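You operate a simulated robot arm through the tools that you are given. There is no shell and no other tool.

You run a simulated two-armed robot. Do the job below in one go: nothing can be reset, and whatever is moved stays where it is left.

TASK
Screw the green pocket book down in the press until the knob clicks.
Fine: swing the press arm aside to lay it in, then back over the bed. Where these are worked on the way, their far stop is far enough and under half their travel is too little: press arm.

The check looks at the end state, three seconds after you hand in, the way a careful person would. Anything else that was tipped, shoved, dropped, spilled or broken makes it a failure.

THE ROBOT
Two 7-joint arms with fingered hands on one trunk that stands fixed in place. Base frame: the origin is at the foot of the trunk, x ahead of it, y to its left, z up. Readings come in mm, degrees, newtons and seconds.
The left shoulder is at [70, 162, 1346], the right one opposite. With the tool pointing down near the work surface each hand reaches from about 280 to 800 mm from the base axis, measured 20 degrees to its own side. Payload 4 kg a hand.
Tool frame (each hand has its own): the origin (TCP) lies between the finger pads and is the grasp point; the fingertips stand 26 mm ahead of it; z points along the fingers, y is the line along which they close. Largest opening 132 mm; the body of the gripper starts 73 mm behind the TCP. The gripper is a hand of 4 fingers: y runs from the thumb to the fingers, the wrist lies at [0, 0, -224] in the tool frame, and closing takes about 1.5 s.
Orientation is told as [roll, pitch, yaw] about the base's x, y, z axes, in that order, counted from this pose: with the fingers straight down and closing along the base's y, the tool's x points along the base's -x, its y along +y and its z along -z.

THE INTERFACE
- The arms move only by the tool arm_command. It takes "left_deltas", "right_deltas" or both (then of equal length, played together; a hand with none holds still); each is a list that holds one entry, the list of rows, each a list of 6 numbers: the shift along the tool's x, y, z in mm, then the turn, a rotation vector about the tool's x, y, z in degrees. In form: [[[x, y, z, ax, ay, az], ...]]. A call has 1 to 20 rows; each row is the pose to reach, as a shift and turn from the pose commanded when the call began, along the tool's axes at that moment. "left_fingers" and "right_fingers" are, for a hand that has rows, the closure, from 0 (fully open) to 1 (shut), set as the call begins (left out, the last holds). Each row takes 0.2 s and may step no farther than 50 mm and 8.6 degrees from the row before; otherwise, or with a gripper value out of range, the whole call is refused. A pose out of reach is approached as far as the arm can. The call stops where the force on the tool passes 40 N (or 10 N more than at its start, if that is more) or the arm is blocked; 0.2 s more then pass. Each finger travels about 45 mm/s and halts on what it meets, pressing with about 33 N; the grip force reading is that of the motor and also rises with nothing between the fingers. The clock runs only during rows and for 0.2 s after the last one: add rows that repeat a pose to give the fingers time. It gives the time, the measured TCP pose, the force on the tool (base axes), the opening and the grip force at its end, in the units of the frame above (readings bear some noise), with the torque about the TCP (base axes, N m) and any sound that the robot's microphone picked up.
- Cameras (640 x 400 px; columns grow to the right, rows downward): "scene" is now at [122.9, 54, 1585.6]; the picture's right is [0.61, -0.79, -0.00], its down [-0.38, -0.29, -0.88] and it looks along [0.69, 0.54, -0.48] (base axes); focal length 292 px, centre (320, 200). "left" rides on the left gripper at [-73, 6, -94] in its tool frame; the picture's right is [-0.08, -1.00, 0.00], its down [0.78, -0.06, -0.62] and it looks along [0.61, -0.05, 0.79] (tool axes); focal length 230 px, centre (320, 200). "right" rides on the right gripper at [73, 6, -94] in its tool frame; the picture's right is [-0.08, 1.00, 0.00], its down [-0.78, -0.06, -0.62] and it looks along [-0.61, -0.05, 0.79] (tool axes); focal length 230 px, centre (320, 200). There is no depth. A picture from a camera that has moved, and an enlarged one, comes with that camera's place and axes in the base frame and with its lens.
- get_image(camera): a new picture of that camera. It takes no simulated time.
- raise_lower(by): slides the trunk up (or, below 0, down) by that many mm; the arms and the scene camera ride with it, the base frame stays. It gives what a move gives, with no picture.
- hand_shape(shape, hand): the hand has 4 fingers and takes this shape, open, in about a second: jaw (thumb against the fingers, like two jaws); tri (thumb and two fingers); tip (a fingertip pinch); poke (one finger out to press); point (the index stretched); flat (the hand flat); cup (the hand cupped); fist (a fist). The gripper value then closes the fingers along that shape, each until it touches; the sizes above hold for jaw. It gives what a move gives, with no picture.
- pan_tilt(pan, tilt): turns the head with the scene camera to pan (to the left, within 86 degrees either way) and tilt (down, from -29 to 69), counted from straight ahead of the robot. It gives what a move gives.
- close_up(camera, box): a new picture of the part [left, top, right, bottom] of that camera's present view, enlarged. It takes no simulated time.
- sign_off(): hands the job in; it is judged then, once.

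Nothing tells you positions but the pictures and the camera data. Unless the task says otherwise, let go and move clear before handing in.

The tools are called after "Request:" by a JSON object that holds its "op" and its "data". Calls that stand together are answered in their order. arm_command: Moves the arms, as the interface text tells. Its arguments: {"type":"object","properties":{"left_deltas":{"type":"array"},"left_fingers":{"type":"number"},"right_deltas":{"type":"array"},"right_fingers":{"type":"number"}},"required":[]} The other tools are called the same way: raise_lower (by) slides the trunk up or down; hand_shape (shape, hand) gives the hand a shape; pan_tilt (pan, tilt) turns the head that bears the scene camera; get_image (camera) takes a picture; close_up (camera, box) takes an enlarged picture of a part of a camera's view; sign_off () hands the job in.

At the start:

```text
clock: 0.0
left_ee_pos: [339.3, 513.4, 1347.6]
left_ee_rot: [-0.1, -0.1, 0.0]
left_wrist_force: [0.2, 0.3, -0.3]
left_ft_torque: [0.01, 0.0, -0.02]
left_grip_width: 131.9
left_grasp_force: 0.0
left_shape: jaw
right_ee_pos: [484.6, 21.0, 1354.1]
right_ee_rot: [0.1, 0.0, 0.0]
right_wrist_force: [0.0, 0.0, 0.3]
right_ft_torque: [0.02, -0.01, -0.03]
right_grip_width: 131.8
right_grasp_force: 0.0
right_shape: jaw
trunk travel left (down, up): [-825.0, 115.0]
head pan, tilt: [37.8, 28.4]
```

scene: 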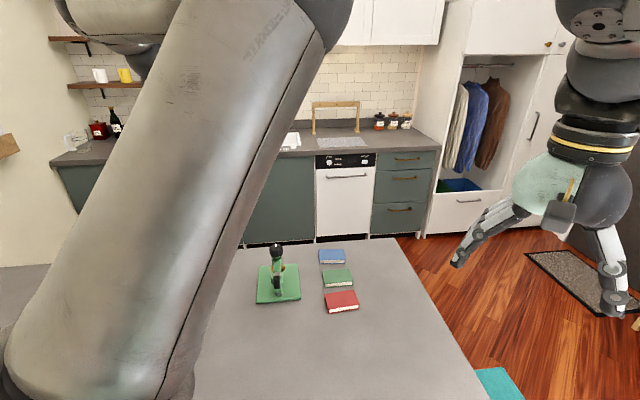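
right: 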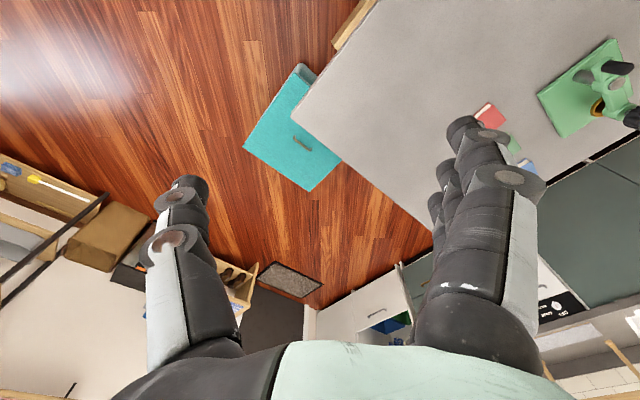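
left: 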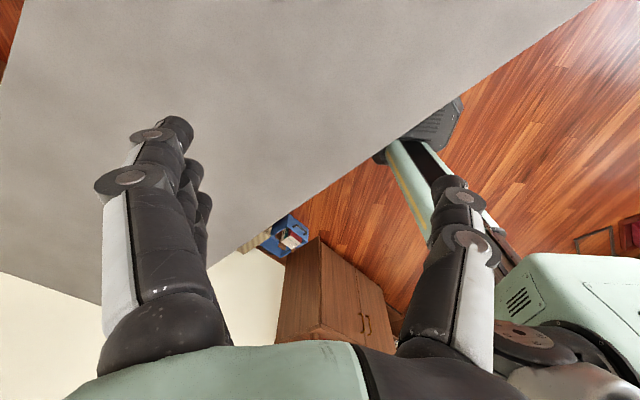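

I see a table with a green press on a green base and three books (blue, green, red) beside it; the left arm blocks part of the scene view. I'll take enlarged views of the press and books first.

Request:
{"op": "close_up", "data": {"camera": "scene", "box": [240, 230, 380, 318]}}

Request:
{"op": "close_up", "data": {"camera": "right", "box": [440, 20, 640, 180]}}

```text
4.55 times, centred on (310, 274) of scene
camera zoom: at [122.9, 54.0, 1585.6], right [0.61, -0.79, 0.0], down [-0.38, -0.29, -0.88], along [0.69, 0.54, -0.48], focal length 1325 px, centre (366, -136)
```

zoom: 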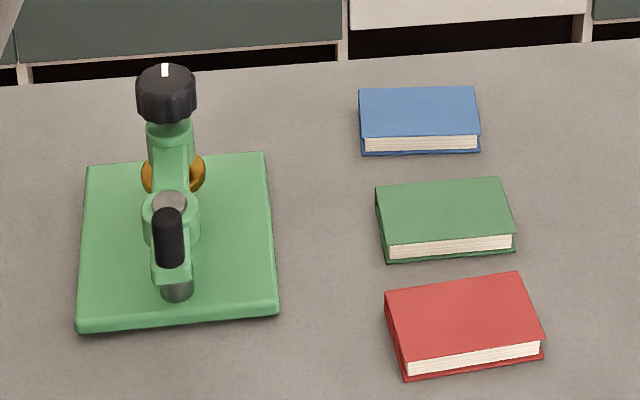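

```text
2.50 times, centred on (540, 100) of right
camera zoom: at [410.5, 26.9, 1447.5], right [0.08, 1.0, 0.0], down [0.78, -0.06, 0.62], along [0.61, -0.05, -0.79], focal length 575 px, centre (-230, 450)
```

zoom: 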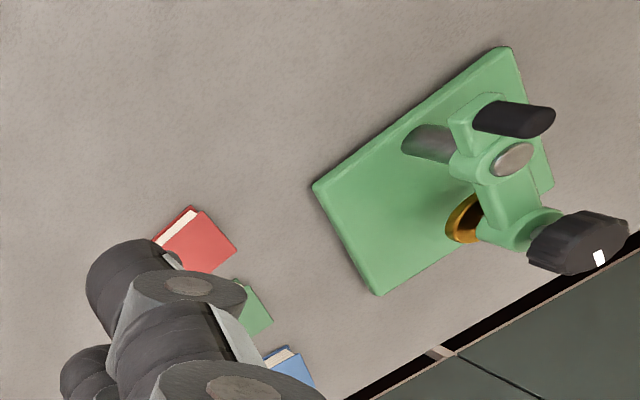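

The press stands roughly at (580, 580) with its base top near z≈918; the knob is about over the bed centre, and a vertical black peg handle is on the near tail of the arm. I'll zoom in further to understand the pivot, the platen gap and the book thickness.

Request:
{"op": "close_up", "data": {"camera": "scene", "box": [250, 238, 306, 306]}}

Request:
{"op": "close_up", "data": {"camera": "right", "box": [530, 35, 640, 145]}}

Request:
{"op": "close_up", "data": {"camera": "scene", "box": [312, 244, 368, 316]}}

```text
5.88 times, centred on (278, 272) of scene
camera zoom: at [122.9, 54.0, 1585.6], right [0.61, -0.79, 0.0], down [-0.38, -0.29, -0.88], along [0.69, 0.54, -0.48], focal length 1714 px, centre (567, -224)
```

zoom: 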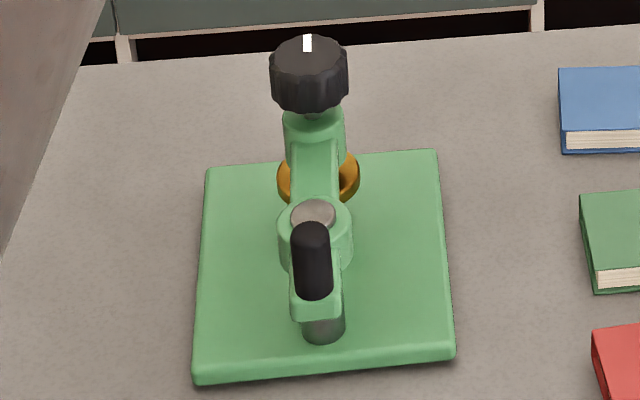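

```text
3.64 times, centred on (585, 90) of right
camera zoom: at [410.5, 26.9, 1447.5], right [0.08, 1.0, 0.0], down [0.78, -0.06, 0.62], along [0.61, -0.05, -0.79], focal length 837 px, centre (-644, 600)
```

zoom: 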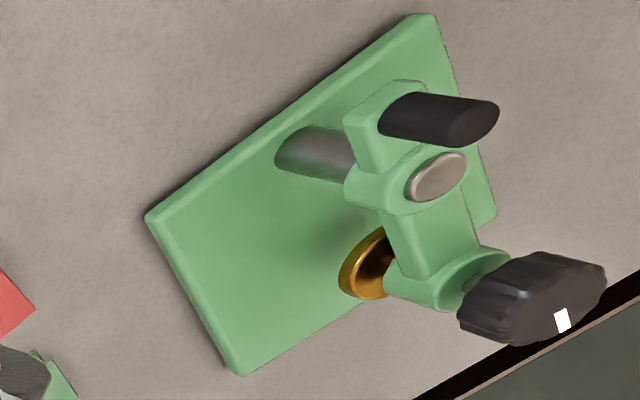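

```text
5.56 times, centred on (340, 280) of scene
camera zoom: at [122.9, 54.0, 1585.6], right [0.61, -0.79, 0.0], down [-0.38, -0.29, -0.88], along [0.69, 0.54, -0.48], focal length 1619 px, centre (209, -244)
```

zoom: 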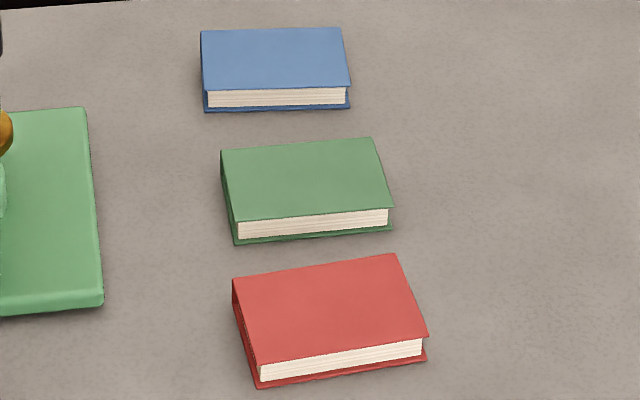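

The press arm has a vertical black peg on its tail, the gold platen hangs about 40 mm above the bed, and the green book is about 90×57×17 mm with clear gaps around it. I'll lower the trunk for better reach and aim the head at the work area.

Request:
{"op": "raise_lower", "data": {"by": -100}}

Request:
{"op": "pan_tilt", "data": {"pan": 40, "tilt": 40}}

Request:
{"op": "get_image", "data": {"camera": "scene"}}

Request:
{"op": "get_image", "data": {"camera": "right"}}

```text
clock: 1.3
left_ee_pos: [340.8, 513.0, 1248.2]
left_ee_rot: [0.0, 0.0, -0.1]
left_wrist_force: [0.0, -0.6, 0.2]
left_ft_torque: [0.0, -0.03, -0.03]
left_grip_width: 131.9
left_grasp_force: 0.1
left_shape: jaw
right_ee_pos: [482.4, 20.3, 1254.2]
right_ee_rot: [-0.1, -0.1, 0.0]
right_wrist_force: [0.5, -0.3, 0.3]
right_ft_torque: [-0.01, 0.0, 0.0]
right_grip_width: 131.8
right_grasp_force: 0.1
right_shape: jaw
trunk travel left (down, up): [-725.0, 215.0]
head pan, tilt: [37.8, 28.4]
```

```text
clock: 2.1
left_ee_pos: [339.1, 515.0, 1246.9]
left_ee_rot: [0.0, 0.0, 0.0]
left_wrist_force: [-0.6, 0.2, -0.1]
left_ft_torque: [0.01, 0.0, -0.02]
left_grip_width: 131.9
left_grasp_force: 0.1
left_shape: jaw
right_ee_pos: [485.2, 20.0, 1254.7]
right_ee_rot: [0.0, 0.0, 0.1]
right_wrist_force: [-0.5, 0.2, 0.2]
right_ft_torque: [-0.05, 0.01, 0.0]
right_grip_width: 132.0
right_grasp_force: 0.0
right_shape: jaw
trunk travel left (down, up): [-725.0, 215.0]
head pan, tilt: [40.0, 40.0]
```

```text
taken
camera scene: at [116.0, 52.7, 1467.9], right [0.64, -0.77, 0.0], down [-0.49, -0.41, -0.77], along [0.59, 0.49, -0.64], focal length 292 px, centre (320, 200)
```

scene: 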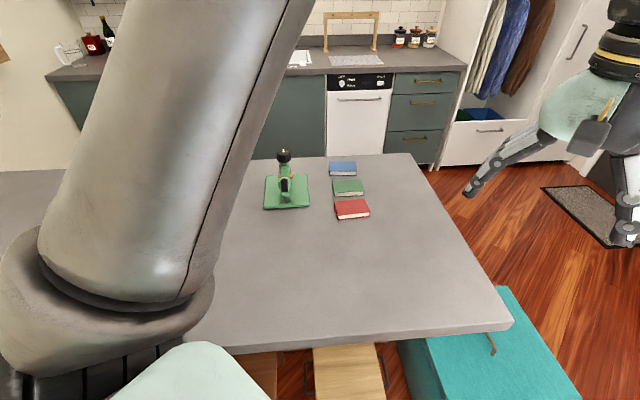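

```text
taken
camera right: at [410.3, 26.8, 1347.5], right [0.08, 1.0, 0.0], down [0.78, -0.06, 0.62], along [0.61, -0.05, -0.79], focal length 230 px, centre (320, 200)
```

right: 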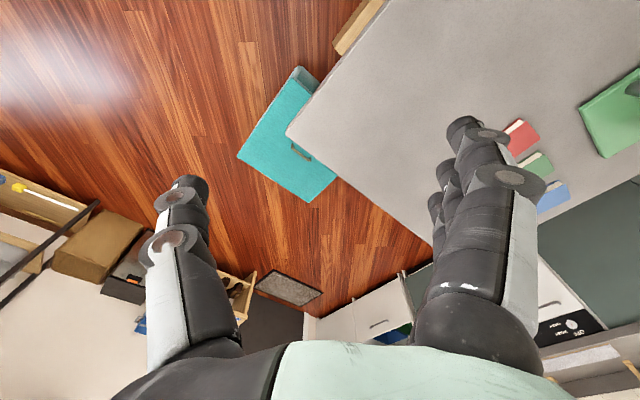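

The scene camera view is partly covered by the left forearm, so I'll turn the right hand about 72° left so that its camera looks at the press from the side and works as a second viewpoint.

Request:
{"op": "arm_command", "data": {"right_deltas": [[[5, 4, 0, 0, 0, -8], [10, 8, 0, 0, 0, -16], [15, 12, 0, 0, 0, -24], [20, 16, 0, 0, 0, -32], [25, 20, 0, 0, 0, -40], [30, 24, 0, 0, 0, -48], [35, 28, 0, 0, 0, -56], [40, 30, 0, 0, 0, -64], [44, 30, 0, 0, 0, -72]]]}}

Request:
{"op": "get_image", "data": {"camera": "right"}}

```text
clock: 4.1
left_ee_pos: [340.0, 513.5, 1247.0]
left_ee_rot: [0.0, 0.0, 0.0]
left_wrist_force: [0.4, 0.2, 0.9]
left_ft_torque: [0.03, 0.03, 0.02]
left_grip_width: 132.0
left_grasp_force: 0.1
left_shape: jaw
right_ee_pos: [439.3, 50.7, 1253.3]
right_ee_rot: [-0.1, 0.0, 72.0]
right_wrist_force: [-0.3, 0.3, -0.3]
right_ft_torque: [0.0, 0.01, -0.01]
right_grip_width: 131.6
right_grasp_force: 0.1
right_shape: jaw
trunk travel left (down, up): [-725.0, 215.0]
head pan, tilt: [40.0, 40.0]
```

```text
taken
camera right: at [411.5, -17.0, 1347.2], right [-0.93, 0.38, 0.0], down [0.3, 0.73, 0.62], along [0.23, 0.57, -0.79], focal length 230 px, centre (320, 200)
```

right: 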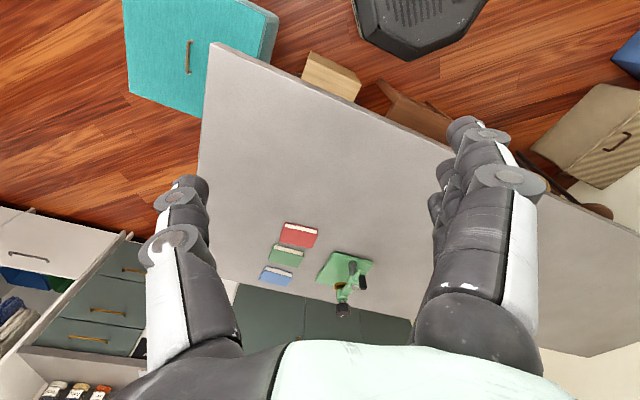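

The right camera now views the press and books between its fingers (upside down). I'll zoom there from both cameras to triangulate accurately.

Request:
{"op": "close_up", "data": {"camera": "right", "box": [250, 215, 390, 325]}}

Request:
{"op": "close_up", "data": {"camera": "scene", "box": [250, 140, 380, 225]}}

```text
3.64 times, centred on (320, 270) of right
camera zoom: at [411.5, -17.0, 1347.2], right [-0.93, 0.38, 0.0], down [0.3, 0.73, 0.62], along [0.23, 0.57, -0.79], focal length 837 px, centre (320, -54)
```

zoom: 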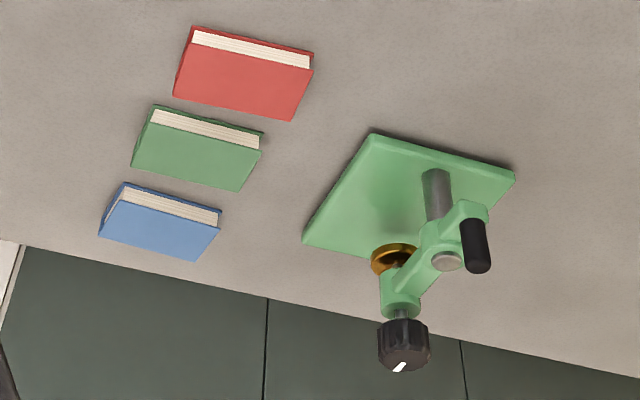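

```text
4.71 times, centred on (315, 182) of scene
camera zoom: at [116.0, 52.5, 1467.8], right [0.64, -0.77, 0.0], down [-0.49, -0.41, -0.77], along [0.59, 0.49, -0.64], focal length 1372 px, centre (344, 282)
```

zoom: 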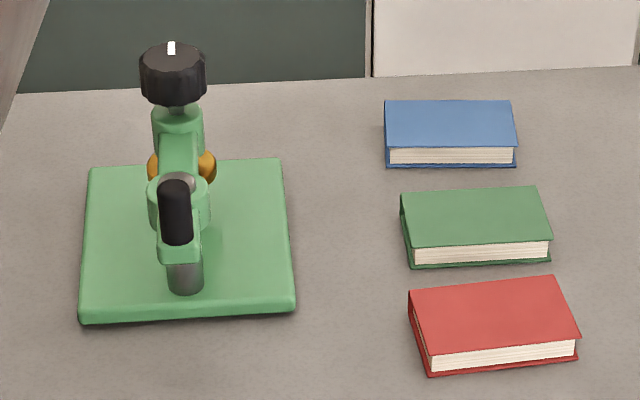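

Triangulation gives: handle peg about (511, 501) from z 995 to 1037, pivot about (538, 535), knob axis about (592, 585) with top at 1043, and the green book centred near (706, 437) with top ≈934. I'll bring the left hand above and in front of the peg, turning it so that the fingers close along the peg's swing direction.

Request:
{"op": "arm_command", "data": {"left_deltas": [[[-20, -2, 0, 0, 0, -7.5], [-45, -4, 0, 0, 0, -15], [-70, -6, 0, 0, 0, -22.5], [-95, -8, 0, 0, 0, -30], [-125, -10, 0, 0, 0, -37.5], [-150, -12, 20, 0, 0, -45], [-171, -12, 50, 0, 0, -45], [-171, -12, 80, 0, 0, -45], [-171, -12, 80, 0, 0, -45]]], "left_fingers": 0.4}}

Request:
{"op": "get_image", "data": {"camera": "left"}}

Request:
{"op": "close_up", "data": {"camera": "right", "box": [250, 185, 430, 325]}}

Request:
{"op": "get_image", "data": {"camera": "scene"}}

```text
clock: 6.1
left_ee_pos: [510.2, 503.2, 1169.5]
left_ee_rot: [-0.1, 0.1, 45.0]
left_wrist_force: [0.0, 0.1, 0.5]
left_ft_torque: [-0.02, -0.03, 0.01]
left_grip_width: 79.5
left_grasp_force: 0.0
left_shape: jaw
right_ee_pos: [439.3, 50.8, 1254.4]
right_ee_rot: [-0.1, 0.0, 72.0]
right_wrist_force: [-0.3, 0.3, -0.2]
right_ft_torque: [-0.01, -0.03, -0.01]
right_grip_width: 131.9
right_grasp_force: 0.1
right_shape: jaw
trunk travel left (down, up): [-725.0, 215.0]
head pan, tilt: [40.0, 40.0]
```

```text
taken
camera left: at [557.0, 559.0, 1262.3], right [0.76, -0.65, 0.0], down [-0.51, -0.6, 0.62], along [-0.4, -0.47, -0.79], focal length 230 px, centre (320, 200)
```

left: 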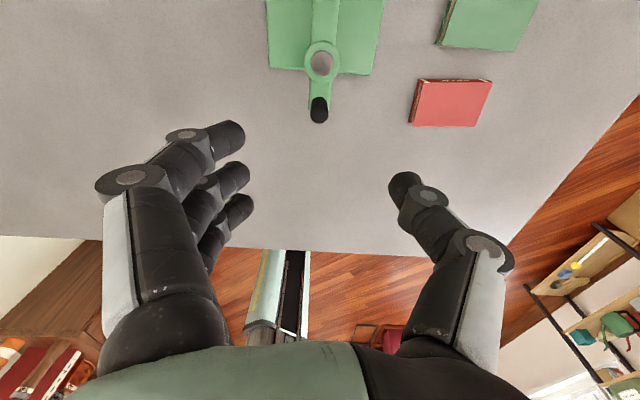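

```text
2.86 times, centred on (340, 255) of right
camera zoom: at [410.8, -16.8, 1347.4], right [-0.92, 0.38, 0.0], down [0.3, 0.73, 0.62], along [0.24, 0.57, -0.79], focal length 657 px, centre (263, 43)
```

zoom: 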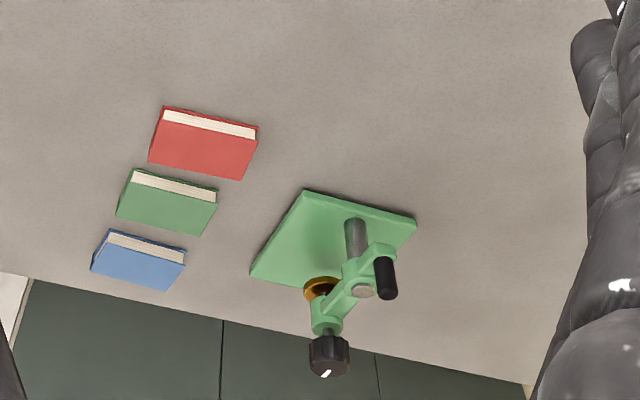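

```text
taken
camera scene: at [115.4, 52.7, 1467.9], right [0.64, -0.77, 0.0], down [-0.49, -0.41, -0.77], along [0.59, 0.49, -0.64], focal length 292 px, centre (320, 200)
```

scene: 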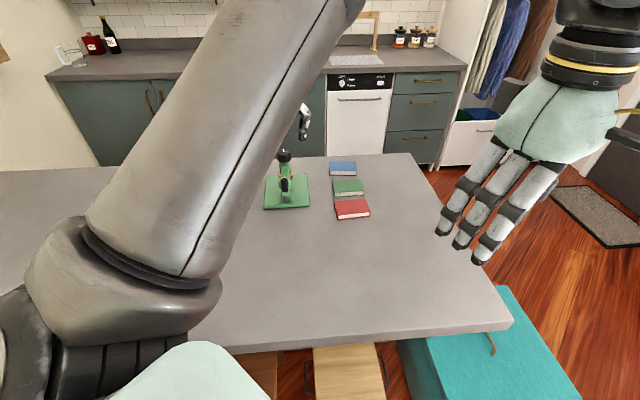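

The left camera now sees the peg and pivot directly below; I'll zoom there to refine the peg and pivot position.

Request:
{"op": "close_up", "data": {"camera": "left", "box": [250, 0, 390, 130]}}

```text
3.08 times, centred on (320, 65) of left
camera zoom: at [557.0, 559.0, 1262.3], right [0.76, -0.65, 0.0], down [-0.51, -0.6, 0.62], along [-0.4, -0.47, -0.79], focal length 708 px, centre (320, 615)
```

zoom: 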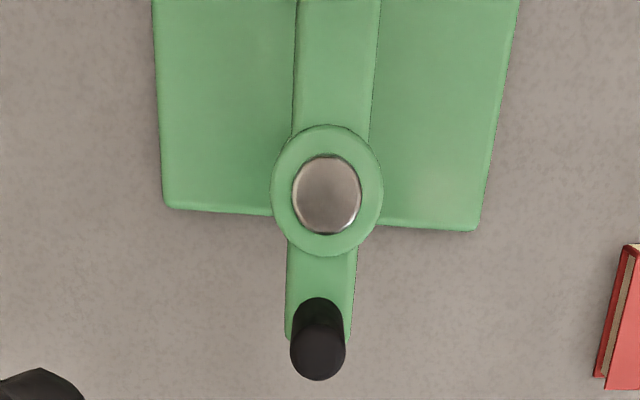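

The peg top is refined to about (511, 504) and the pivot to (538, 532), radius ≈39 mm. I'll descend around the peg with the fingers half open, tips staying just above the pivot cap, then narrow them to a loose cage.

Request:
{"op": "arm_command", "data": {"left_deltas": [[[-1, 0, 40, 0, 0, 0], [-1, 0, 75, 0, 0, 0], [-1, 0, 105, 0, 0, 0], [-1, 0, 130, 0, 0, 0], [-1, 0, 130, 0, 0, 0]]], "left_fingers": 0.4}}

Request:
{"op": "get_image", "data": {"camera": "left"}}

Request:
{"op": "close_up", "data": {"camera": "right", "box": [280, 185, 430, 325]}}

```text
clock: 7.3
left_ee_pos: [513.2, 503.2, 1037.1]
left_ee_rot: [0.0, 0.0, 45.0]
left_wrist_force: [-0.4, 0.4, 0.0]
left_ft_torque: [0.0, 0.01, -0.02]
left_grip_width: 79.7
left_grasp_force: 0.0
left_shape: jaw
right_ee_pos: [438.9, 51.4, 1253.8]
right_ee_rot: [0.1, 0.0, 71.9]
right_wrist_force: [0.1, 0.2, -0.4]
right_ft_torque: [0.0, -0.03, -0.02]
right_grip_width: 132.0
right_grasp_force: 0.0
right_shape: jaw
trunk travel left (down, up): [-725.0, 215.0]
head pan, tilt: [40.0, 40.0]
```

```text
taken
camera left: at [559.5, 559.4, 1130.1], right [0.76, -0.65, 0.0], down [-0.51, -0.6, 0.62], along [-0.4, -0.47, -0.79], focal length 230 px, centre (320, 200)
```

left: 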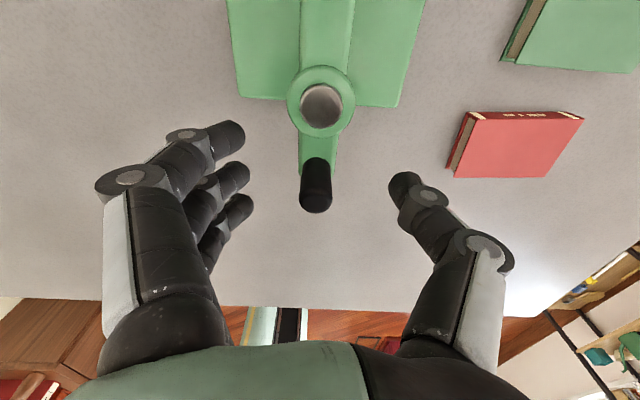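

```text
2.86 times, centred on (355, 255) of right
camera zoom: at [410.9, -16.8, 1347.4], right [-0.92, 0.38, 0.0], down [0.3, 0.73, 0.62], along [0.24, 0.57, -0.79], focal length 657 px, centre (220, 43)
```

zoom: 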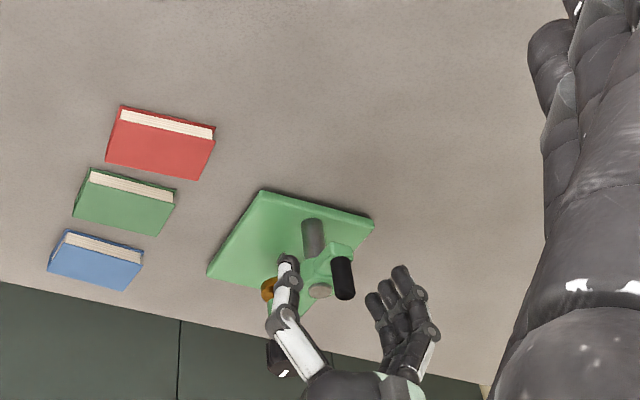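

The peg sits right between the thumb and fingers at TCP height. I'll narrow the cage around it, then try a small counter-clockwise swing to find which way the arm is free.

Request:
{"op": "arm_command", "data": {"left_deltas": [[[0, 0, 2, 0, 0, 0], [0, 0, 2, 0, 0, 0], [0, 0, 2, 0, 0, 0], [0, 0, 2, 0, 0, 0], [0, 0, 2, 0, 0, 0]]], "left_fingers": 0.8}}

Request:
{"op": "get_image", "data": {"camera": "left"}}

```text
clock: 8.5
left_ee_pos: [512.1, 502.8, 1034.1]
left_ee_rot: [0.0, 0.0, 45.0]
left_wrist_force: [-0.2, 0.8, -1.1]
left_ft_torque: [-0.03, 0.0, -0.02]
left_grip_width: 26.9
left_grasp_force: 0.0
left_shape: jaw
right_ee_pos: [440.2, 50.5, 1252.6]
right_ee_rot: [0.0, 0.0, 72.0]
right_wrist_force: [-0.1, -0.6, 0.5]
right_ft_torque: [-0.01, -0.01, -0.04]
right_grip_width: 131.9
right_grasp_force: 0.1
right_shape: jaw
trunk travel left (down, up): [-725.0, 215.0]
head pan, tilt: [40.0, 40.0]
```

```text
taken
camera left: at [559.8, 559.1, 1128.0], right [0.76, -0.65, 0.0], down [-0.51, -0.6, 0.62], along [-0.4, -0.47, -0.79], focal length 230 px, centre (320, 200)
```

left: 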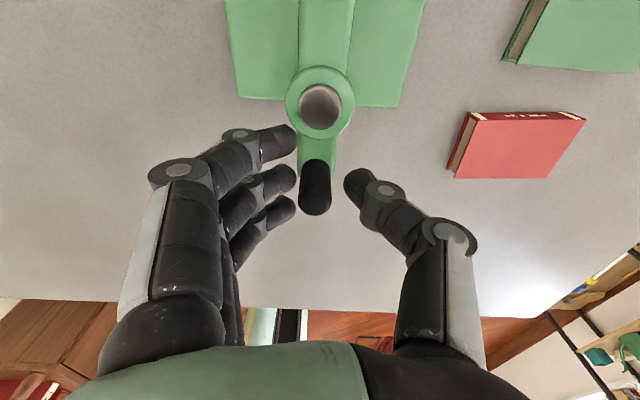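

The cage is around the peg with a few mm play each side. Now a small 24° counter-clockwise swing attempt.

Request:
{"op": "arm_command", "data": {"left_deltas": [[[-0.4, -5.4, 0, 0, 0, -8], [-1.5, -10.7, 0, 0, 0, -16], [-3.4, -15.9, 0, 0, 0, -24]]], "left_fingers": 0.8}}

Request:
{"op": "get_image", "data": {"camera": "left"}}

Request:
{"op": "close_up", "data": {"camera": "right", "box": [280, 185, 430, 325]}}

```text
clock: 9.3
left_ee_pos: [526.2, 494.2, 1036.4]
left_ee_rot: [0.1, 0.1, 69.1]
left_wrist_force: [-0.3, 1.4, 0.6]
left_ft_torque: [0.05, 0.01, -0.01]
left_grip_width: 27.0
left_grasp_force: 0.0
left_shape: jaw
right_ee_pos: [440.0, 51.5, 1253.4]
right_ee_rot: [0.1, 0.0, 72.0]
right_wrist_force: [0.9, -0.5, -0.3]
right_ft_torque: [0.01, -0.02, -0.01]
right_grip_width: 131.9
right_grasp_force: 0.0
right_shape: jaw
trunk travel left (down, up): [-725.0, 215.0]
head pan, tilt: [40.0, 40.0]
```

```text
taken
camera left: at [546.8, 564.8, 1128.4], right [0.96, -0.28, 0.0], down [-0.22, -0.75, 0.62], along [-0.17, -0.59, -0.79], focal length 230 px, centre (320, 200)
```

left: 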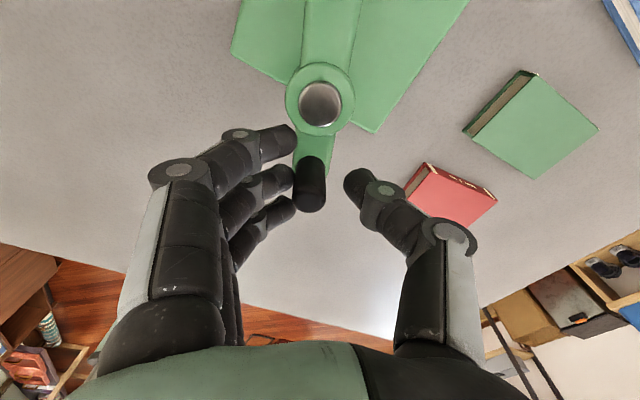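

```text
2.86 times, centred on (355, 255) of right
camera zoom: at [411.7, -16.7, 1347.1], right [-0.92, 0.38, 0.0], down [0.3, 0.73, 0.62], along [0.24, 0.57, -0.79], focal length 657 px, centre (220, 43)
```

zoom: 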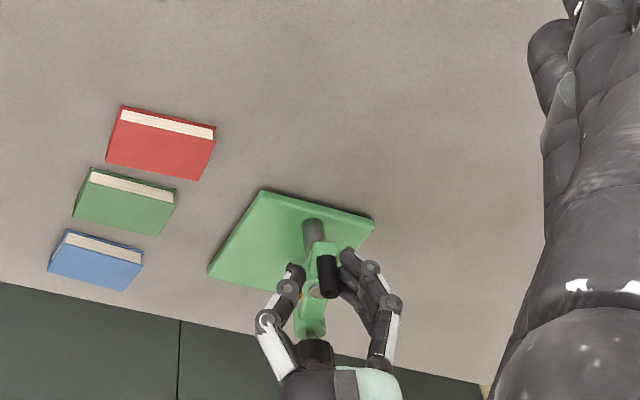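

The arm turns counter-clockwise freely with almost no force. I'll continue the swing in that direction.

Request:
{"op": "arm_command", "data": {"left_deltas": [[[-0.4, -5.4, 0, 0, 0, -8], [-1.5, -10.7, 0, 0, 0, -16], [-3.4, -15.9, 0, 0, 0, -24], [-5.9, -20.7, 0, 0, 0, -32], [-9.1, -25.1, 0, 0, 0, -40]]], "left_fingers": 0.8}}

Request:
{"op": "get_image", "data": {"camera": "left"}}

Request:
{"op": "close_up", "data": {"camera": "right", "box": [280, 185, 430, 325]}}

```text
clock: 10.5
left_ee_pos: [554.6, 493.1, 1035.1]
left_ee_rot: [0.0, 0.0, 109.1]
left_wrist_force: [0.2, -0.2, 0.5]
left_ft_torque: [0.0, 0.04, 0.01]
left_grip_width: 26.9
left_grasp_force: 0.0
left_shape: jaw
right_ee_pos: [439.3, 50.5, 1253.1]
right_ee_rot: [-0.1, 0.0, 72.1]
right_wrist_force: [-0.5, 0.0, -0.3]
right_ft_torque: [0.01, -0.01, -0.02]
right_grip_width: 131.6
right_grasp_force: 0.0
right_shape: jaw
trunk travel left (down, up): [-725.0, 215.0]
head pan, tilt: [40.0, 40.0]
```

```text
taken
camera left: at [524.2, 560.9, 1128.1], right [0.92, 0.4, 0.0], down [0.31, -0.72, 0.62], along [0.25, -0.57, -0.79], focal length 230 px, centre (320, 200)
```

left: 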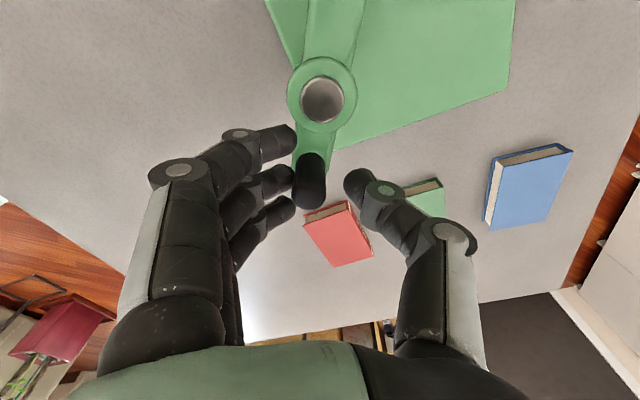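

```text
2.86 times, centred on (355, 255) of right
camera zoom: at [411.6, -16.5, 1347.1], right [-0.92, 0.38, 0.0], down [0.3, 0.73, 0.62], along [0.24, 0.57, -0.79], focal length 657 px, centre (220, 43)
```

zoom: 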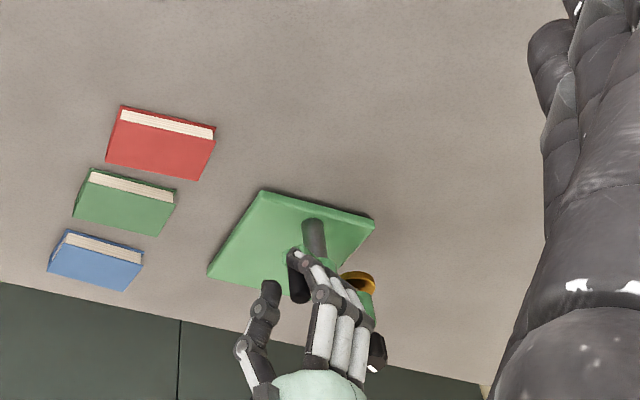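

It keeps swinging freely, now about 60° counter-clockwise with the platen almost off the left edge of the bed. I'll keep going toward the stop.

Request:
{"op": "arm_command", "data": {"left_deltas": [[[-0.4, -5.4, 0, 0, 0, -8], [-1.5, -10.7, 0, 0, 0, -16], [-3.4, -15.9, 0, 0, 0, -24], [-5.9, -20.7, 0, 0, 0, -32], [-9.1, -25.1, 0, 0, 0, -40]]], "left_fingers": 0.8}}

Request:
{"op": "get_image", "data": {"camera": "left"}}

Request:
{"op": "close_up", "data": {"camera": "right", "box": [280, 185, 430, 325]}}

```text
clock: 11.7
left_ee_pos: [573.8, 509.9, 1035.4]
left_ee_rot: [0.0, 0.0, 149.0]
left_wrist_force: [-0.3, 0.4, -0.2]
left_ft_torque: [0.0, 0.0, 0.0]
left_grip_width: 26.8
left_grasp_force: 0.1
left_shape: jaw
right_ee_pos: [439.5, 50.3, 1253.5]
right_ee_rot: [0.0, 0.0, 72.0]
right_wrist_force: [-0.2, 0.1, -0.4]
right_ft_torque: [-0.02, -0.02, 0.0]
right_grip_width: 131.7
right_grasp_force: 0.1
right_shape: jaw
trunk travel left (down, up): [-725.0, 215.0]
head pan, tilt: [40.0, 40.0]
```

```text
taken
camera left: at [507.6, 543.7, 1129.1], right [0.44, 0.9, 0.0], down [0.71, -0.35, 0.62], along [0.55, -0.27, -0.79], focal length 230 px, centre (320, 200)
```

left: 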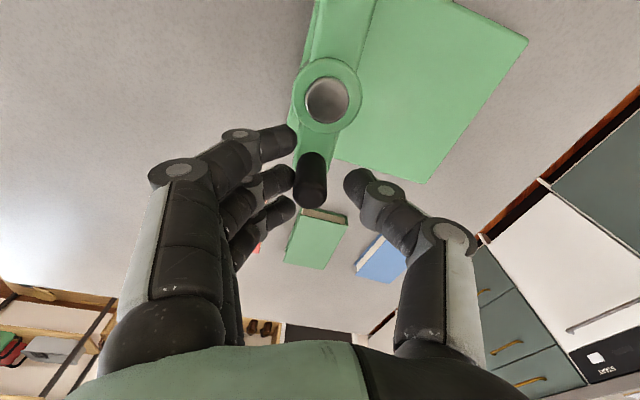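

```text
2.86 times, centred on (355, 255) of right
camera zoom: at [411.6, -16.4, 1347.1], right [-0.92, 0.38, 0.0], down [0.3, 0.73, 0.62], along [0.24, 0.57, -0.79], focal length 657 px, centre (220, 43)
```

zoom: 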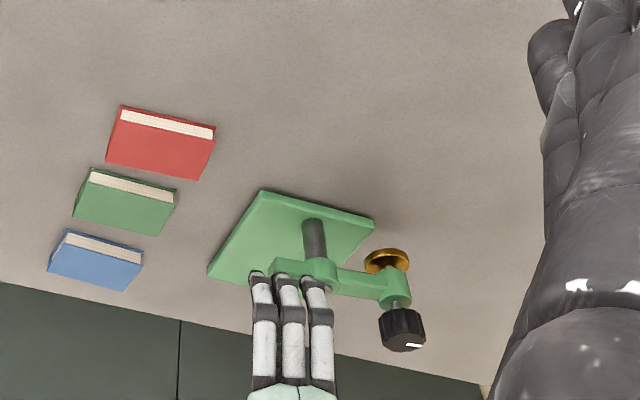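

The arm is now about 100° round and still free. I'll continue a bit further to find the stop.

Request:
{"op": "arm_command", "data": {"left_deltas": [[[-0.4, -5.4, 0, 0, 0, -8], [-1.5, -10.7, 0, 0, 0, -16], [-3.4, -15.9, 0, 0, 0, -24]]], "left_fingers": 0.8}}

Request:
{"op": "get_image", "data": {"camera": "left"}}

Request:
{"op": "close_up", "data": {"camera": "right", "box": [280, 185, 430, 325]}}

```text
clock: 12.5
left_ee_pos: [576.8, 523.6, 1035.8]
left_ee_rot: [0.0, -0.1, 173.1]
left_wrist_force: [-3.0, -4.5, 0.4]
left_ft_torque: [-0.12, 0.09, -0.06]
left_grip_width: 28.2
left_grasp_force: 0.1
left_shape: jaw
right_ee_pos: [440.0, 48.9, 1254.0]
right_ee_rot: [0.0, -0.1, 72.0]
right_wrist_force: [0.1, -0.7, -0.3]
right_ft_torque: [0.01, 0.0, 0.0]
right_grip_width: 131.6
right_grasp_force: 0.0
right_shape: jaw
trunk travel left (down, up): [-725.0, 215.0]
head pan, tilt: [40.0, 40.0]
```

```text
taken
camera left: at [504.0, 527.7, 1129.4], right [0.04, 1.0, 0.0], down [0.79, -0.03, 0.62], along [0.62, -0.03, -0.79], focal length 230 px, centre (320, 200)
```

left: 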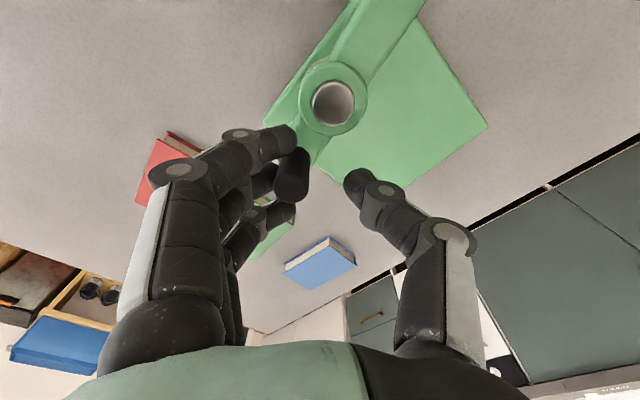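

```text
2.86 times, centred on (355, 255) of right
camera zoom: at [410.6, -17.6, 1347.4], right [-0.92, 0.38, 0.0], down [0.3, 0.73, 0.62], along [0.24, 0.57, -0.79], focal length 657 px, centre (220, 43)
```

zoom: 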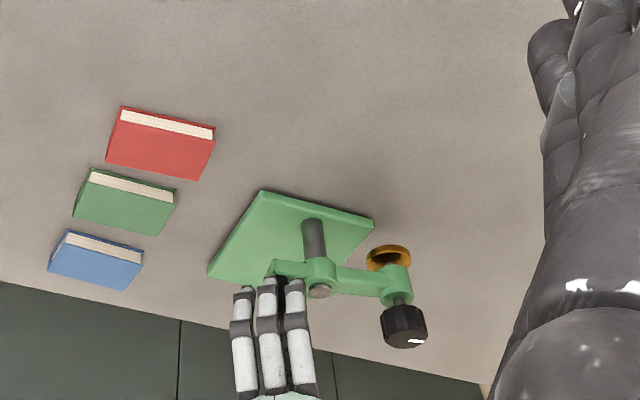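

The arm has reached its stop at roughly 100° (force rose to about 5 N), and the base has not moved. I'll back off slightly, open the cage, and lift straight up.

Request:
{"op": "arm_command", "data": {"left_deltas": [[[-0.4, 5.4, 0, 0, 0, 8], [-1.2, 9.0, 0, 0, 0, 14], [-1.2, 9.0, 0, 0, 0, 14], [-1.2, 9.0, 0, 0, 0, 14], [-1.2, 9.0, 0, 0, 0, 14], [-1.2, 9.0, -10, 0, 0, 14], [-1.2, 9.0, -40, 0, 0, 14], [-1.2, 9.0, -80, 0, 0, 14], [-1.2, 9.0, -120, 0, 0, 14]]], "left_fingers": 0.6}}

Request:
{"op": "get_image", "data": {"camera": "left"}}

Request:
{"op": "close_up", "data": {"camera": "right", "box": [250, 185, 400, 325]}}

```text
clock: 14.5
left_ee_pos: [574.3, 517.6, 1154.1]
left_ee_rot: [0.0, 0.0, 159.1]
left_wrist_force: [0.6, 0.3, 0.0]
left_ft_torque: [0.02, -0.01, 0.01]
left_grip_width: 52.3
left_grasp_force: 0.1
left_shape: jaw
right_ee_pos: [438.8, 51.1, 1254.5]
right_ee_rot: [0.0, 0.0, 72.0]
right_wrist_force: [-0.7, 0.0, 0.1]
right_ft_torque: [0.03, 0.04, -0.01]
right_grip_width: 132.0
right_grasp_force: 0.0
right_shape: jaw
trunk travel left (down, up): [-725.0, 215.0]
head pan, tilt: [40.0, 40.0]
```

```text
taken
camera left: at [503.7, 539.0, 1247.9], right [0.28, 0.96, 0.0], down [0.75, -0.22, 0.62], along [0.59, -0.18, -0.79], focal length 230 px, centre (320, 200)
```

left: 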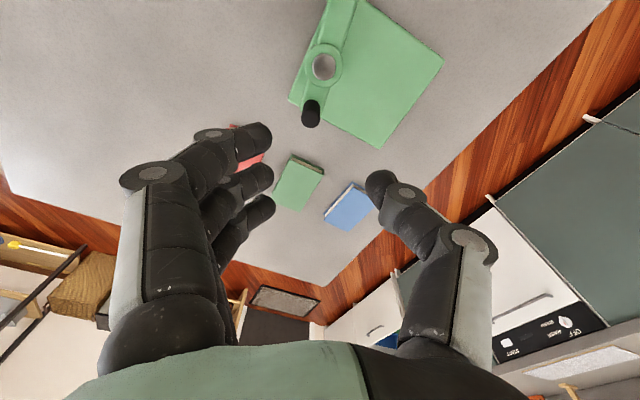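

```text
2.86 times, centred on (325, 255) of right
camera zoom: at [410.1, -16.4, 1347.6], right [-0.92, 0.38, 0.0], down [0.3, 0.73, 0.62], along [0.24, 0.57, -0.79], focal length 657 px, centre (306, 43)
```

zoom: 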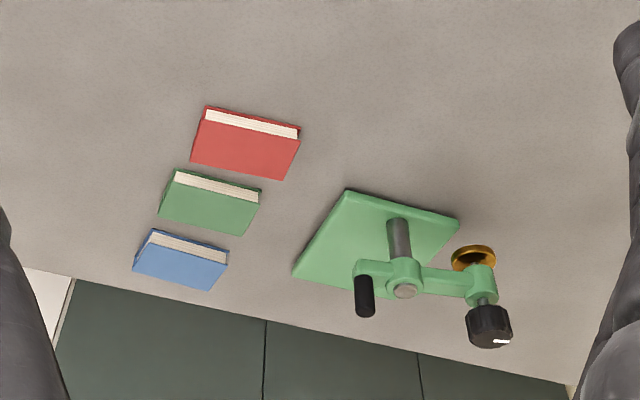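

The arm now stands at its stop on the left side, leaving the bed clear; the base and books haven't moved. I'll zoom the left camera on the press and books for accurate bed and book coordinates.

Request:
{"op": "close_up", "data": {"camera": "left", "box": [250, 0, 450, 230]}}

Request:
{"op": "close_up", "data": {"camera": "scene", "box": [250, 130, 380, 225]}}

```text
1.74 times, centred on (350, 115) of left
camera zoom: at [503.7, 539.0, 1247.9], right [0.28, 0.96, 0.0], down [0.75, -0.22, 0.62], along [0.59, -0.18, -0.79], focal length 400 px, centre (268, 348)
```

zoom: 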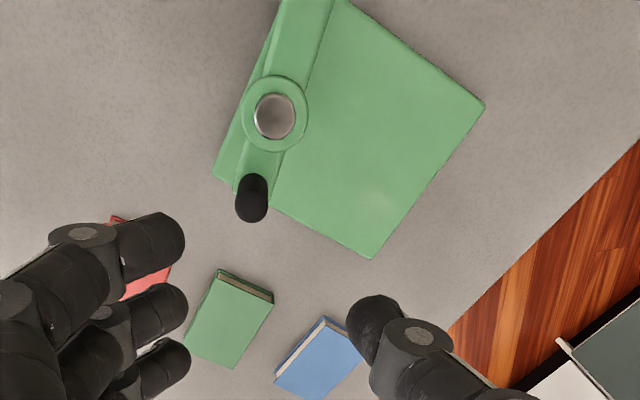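

```text
4.21 times, centred on (315, 178) of scene
camera zoom: at [114.6, 53.0, 1467.8], right [0.64, -0.77, 0.0], down [-0.49, -0.41, -0.77], along [0.59, 0.49, -0.64], focal length 1227 px, centre (341, 295)
```

zoom: 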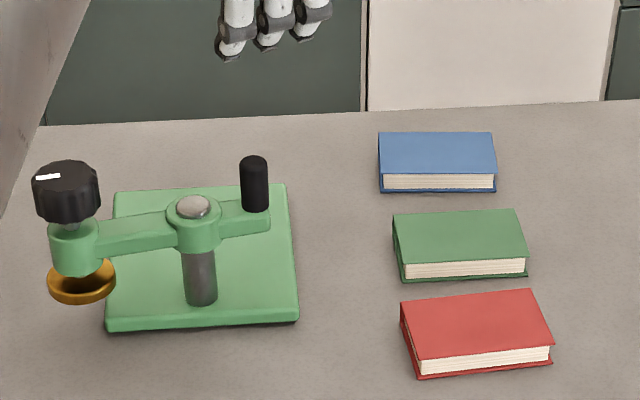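

The bed corners give a base centre near (579, 576) and the platen's resting point near (590, 584). I'll now carry the opened left hand over the green book, turning it to yaw 45° so that it will grip the book's 90 mm length.

Request:
{"op": "arm_command", "data": {"left_deltas": [[[10.8, 2.0, 0, 0, 0, 8.1], [21.7, 4.0, 0, 0, 0, 16.2], [32.5, 6.0, 0, 0, 0, 24.3], [43.4, 8.1, 0, 0, 0, 32.4], [54.2, 10.1, 0, 0, 0, 40.5], [65.0, 12.1, 0, 0, 0, 48.6], [75.9, 14.1, 0, 0, 0, 56.7], [86.7, 16.2, 0, 0, 0, 64.8], [97.6, 18.2, 0, 0, 0, 72.9], [108.4, 20.2, 0, 0, 0, 81.0], [119.3, 22.2, 0, 0, 0, 89.1], [130.1, 24.2, 0, 0, 0, 97.2], [141, 26.2, 0, 0, 0, 105.4], [151.8, 28.3, 0, 0, 0, 113.6], [151.8, 28.3, 0, 0, 0, 113.6]]], "left_fingers": 0.0}}

Request:
{"op": "get_image", "data": {"camera": "left"}}

Request:
{"op": "close_up", "data": {"camera": "right", "box": [250, 185, 400, 325]}}

```text
clock: 17.7
left_ee_pos: [650.9, 451.9, 1163.9]
left_ee_rot: [-0.1, -0.1, 45.3]
left_wrist_force: [0.3, -1.4, 0.3]
left_ft_torque: [-0.03, -0.01, -0.02]
left_grip_width: 131.9
left_grasp_force: 0.1
left_shape: jaw
left hand out of reach, approached as far as the arm can: row 9, 10, 11, 12, 13, 14, 15
right_ee_pos: [437.9, 50.3, 1254.7]
right_ee_rot: [-0.1, -0.1, 72.1]
right_wrist_force: [0.1, 1.0, 0.2]
right_ft_torque: [0.0, -0.03, -0.02]
right_grip_width: 132.0
right_grasp_force: 0.0
right_shape: jaw
trunk travel left (down, up): [-725.0, 215.0]
head pan, tilt: [40.0, 40.0]
```

```text
taken
camera left: at [697.0, 508.6, 1258.4], right [0.76, -0.65, 0.0], down [-0.51, -0.6, 0.61], along [-0.4, -0.47, -0.79], focal length 230 px, centre (320, 200)
```

left: 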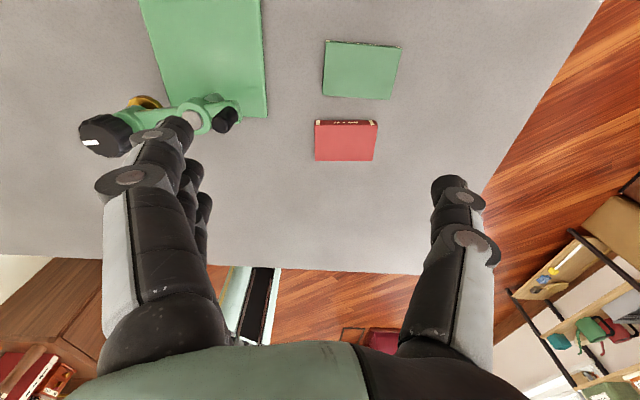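

```text
2.86 times, centred on (325, 255) of right
camera zoom: at [409.8, -17.0, 1347.7], right [-0.92, 0.38, 0.0], down [0.3, 0.73, 0.62], along [0.24, 0.57, -0.79], focal length 657 px, centre (306, 43)
```

zoom: 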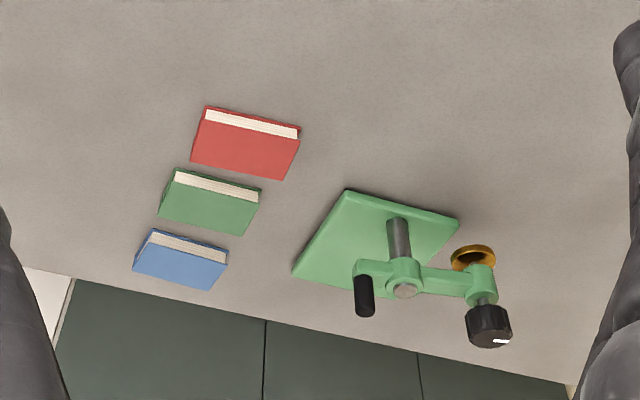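

The book is slightly out of reach at this height (wrist above shoulder level), so I'll go straight down, where the arm's reach is longer, and read the pose.

Request:
{"op": "arm_command", "data": {"left_deltas": [[[0, 0, 30, 0, 0, 0], [0, 0, 60, 0, 0, 0], [0, 0, 90, 0, 0, 0], [0, 0, 110, 0, 0, 0], [0, 0, 110, 0, 0, 0]]]}}

Request:
{"op": "get_image", "data": {"camera": "left"}}

```text
clock: 18.9
left_ee_pos: [649.8, 454.7, 1055.1]
left_ee_rot: [0.0, 0.0, 45.4]
left_wrist_force: [0.0, 0.0, 0.9]
left_ft_torque: [0.01, -0.01, 0.0]
left_grip_width: 131.8
left_grasp_force: 0.0
left_shape: jaw
right_ee_pos: [440.2, 50.2, 1253.4]
right_ee_rot: [0.0, 0.0, 71.9]
right_wrist_force: [0.4, 0.2, -0.1]
right_ft_torque: [-0.03, 0.0, 0.03]
right_grip_width: 131.9
right_grasp_force: 0.1
right_shape: jaw
trunk travel left (down, up): [-725.0, 215.0]
head pan, tilt: [40.0, 40.0]
```

```text
taken
camera left: at [697.3, 510.9, 1148.8], right [0.76, -0.65, 0.0], down [-0.51, -0.6, 0.62], along [-0.4, -0.47, -0.79], focal length 230 px, centre (320, 200)
```

left: 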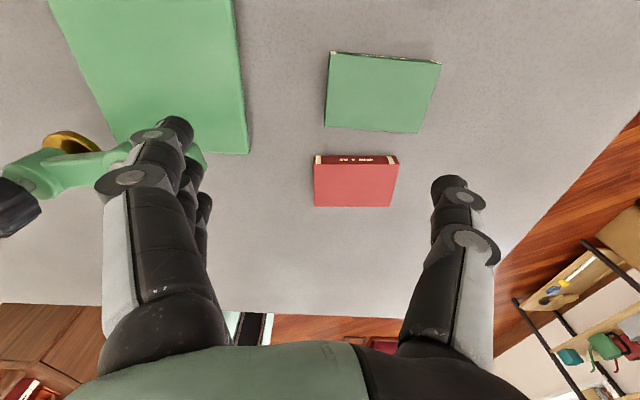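

The hand went straight down from where it had stopped. From this view the green book's centre is (702, 436) with its long axis at −44.4°. I'll shift sideways toward it and see whether it's in reach.

Request:
{"op": "arm_command", "data": {"left_deltas": [[[-8, -17, 5, 0, 0, 0], [-16, -34, 10, 0, 0, 0], [-23.7, -49.9, 15, 0, 0, 0], [-23.7, -49.9, 20, 0, 0, 0]]]}}

Request:
{"op": "get_image", "data": {"camera": "left"}}

```text
clock: 19.9
left_ee_pos: [689.9, 443.7, 1035.1]
left_ee_rot: [0.0, 0.1, 45.5]
left_wrist_force: [0.9, 0.1, 0.5]
left_ft_torque: [0.02, -0.01, -0.04]
left_grip_width: 131.8
left_grasp_force: 0.1
left_shape: jaw
left hand out of reach, approached as far as the arm can: row 3, 4
right_ee_pos: [439.3, 50.1, 1253.5]
right_ee_rot: [0.0, 0.1, 72.0]
right_wrist_force: [-0.3, 0.0, -0.2]
right_ft_torque: [0.0, -0.01, 0.01]
right_grip_width: 131.7
right_grasp_force: 0.0
right_shape: jaw
trunk travel left (down, up): [-725.0, 215.0]
head pan, tilt: [40.0, 40.0]
```

```text
taken
camera left: at [737.5, 499.5, 1127.8], right [0.76, -0.64, 0.0], down [-0.51, -0.6, 0.62], along [-0.4, -0.47, -0.79], focal length 230 px, centre (320, 200)
```

left: 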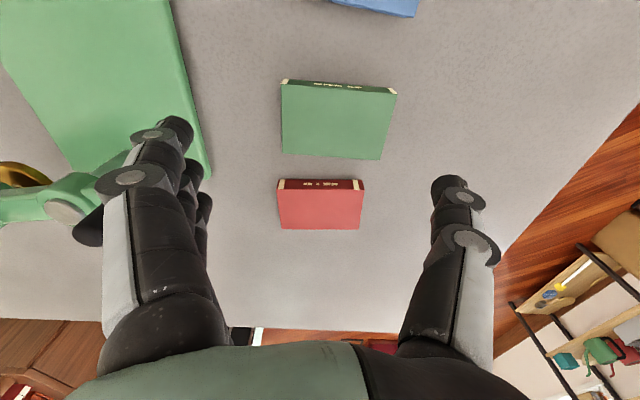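

Reach gets longer with lower height, so I'll go down to just above the book while shifting the remaining few mm, staying slightly on the near side of the book's centre.

Request:
{"op": "arm_command", "data": {"left_deltas": [[[0, 0, 25, 0, 0, 0], [0, 0, 50, 0, 0, 0], [2.7, -13.9, 65, 0, 0, 0], [2.7, -13.9, 65, 0, 0, 0]]]}}

Request:
{"op": "get_image", "data": {"camera": "left"}}

Request:
{"op": "close_up", "data": {"camera": "right", "box": [220, 185, 370, 325]}}

```text
clock: 20.9
left_ee_pos: [698.3, 430.1, 970.8]
left_ee_rot: [-0.1, -0.1, 45.5]
left_wrist_force: [0.2, 1.0, 0.7]
left_ft_torque: [-0.02, -0.01, -0.02]
left_grip_width: 132.0
left_grasp_force: 0.0
left_shape: jaw
right_ee_pos: [438.9, 50.6, 1253.8]
right_ee_rot: [0.0, 0.0, 72.0]
right_wrist_force: [-0.3, -0.6, 0.3]
right_ft_torque: [0.01, 0.01, -0.02]
right_grip_width: 131.9
right_grasp_force: 0.1
right_shape: jaw
trunk travel left (down, up): [-725.0, 215.0]
head pan, tilt: [40.0, 40.0]
```

```text
taken
camera left: at [745.2, 486.5, 1063.7], right [0.76, -0.64, 0.0], down [-0.51, -0.6, 0.62], along [-0.4, -0.47, -0.79], focal length 230 px, centre (320, 200)
```

left: 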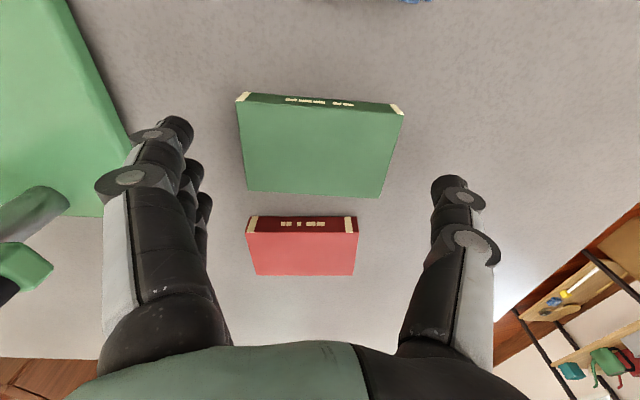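

```text
2.86 times, centred on (295, 255) of right
camera zoom: at [411.2, -16.8, 1347.3], right [-0.92, 0.38, 0.0], down [0.3, 0.73, 0.62], along [0.24, 0.57, -0.79], focal length 657 px, centre (391, 43)
```

zoom: 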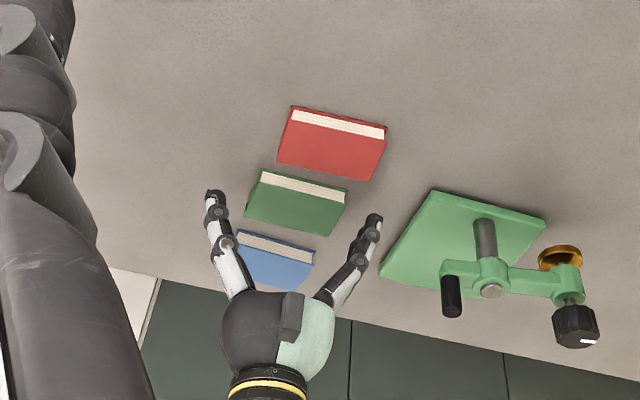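

The book is well framed between thumb and fingers, and the TCP is about 6 mm to the near side of its centre, as intended. I'll lower the fingertips beside the book, then close gently.

Request:
{"op": "arm_command", "data": {"left_deltas": [[[0, 0, 10, 0, 0, 0], [0, 0, 18, 0, 0, 0], [0, 0, 24, 0, 0, 0], [0, 0, 27, 0, 0, 0], [0, 0, 27, 0, 0, 0]]]}}

Request:
{"op": "get_image", "data": {"camera": "left"}}

Request:
{"op": "close_up", "data": {"camera": "right", "box": [240, 215, 320, 285]}}

```text
clock: 22.1
left_ee_pos: [697.6, 429.8, 945.3]
left_ee_rot: [0.0, 0.1, 45.4]
left_wrist_force: [-0.6, 0.3, 4.6]
left_ft_torque: [0.1, 0.1, 0.0]
left_grip_width: 131.9
left_grasp_force: 0.0
left_shape: jaw
right_ee_pos: [438.9, 49.1, 1254.4]
right_ee_rot: [0.0, 0.0, 72.0]
right_wrist_force: [0.1, 0.3, 0.0]
right_ft_torque: [-0.04, -0.01, 0.02]
right_grip_width: 131.8
right_grasp_force: 0.1
right_shape: jaw
trunk travel left (down, up): [-725.0, 215.0]
head pan, tilt: [40.0, 40.0]
```

```text
taken
camera left: at [745.5, 486.4, 1038.3], right [0.76, -0.65, 0.0], down [-0.51, -0.6, 0.62], along [-0.4, -0.47, -0.79], focal length 230 px, centre (320, 200)
```

left: 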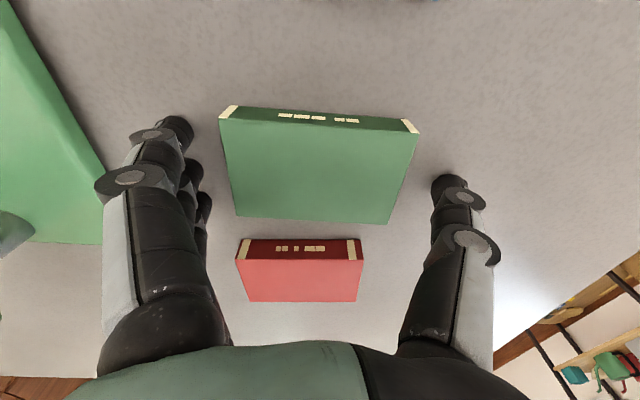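

```text
5.71 times, centred on (280, 250) of right
camera zoom: at [411.1, -16.9, 1347.3], right [-0.92, 0.38, 0.0], down [0.3, 0.73, 0.62], along [0.24, 0.57, -0.79], focal length 1315 px, centre (549, -86)
```

zoom: 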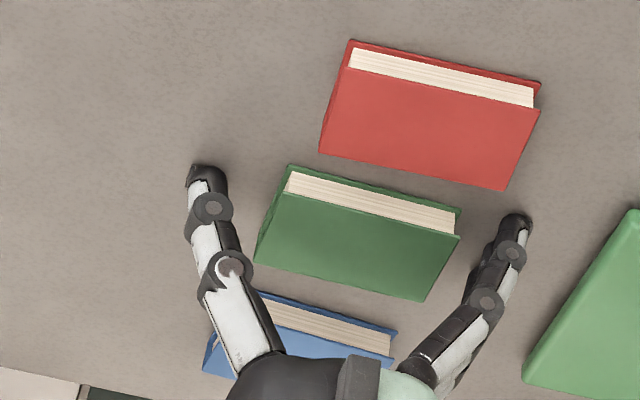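

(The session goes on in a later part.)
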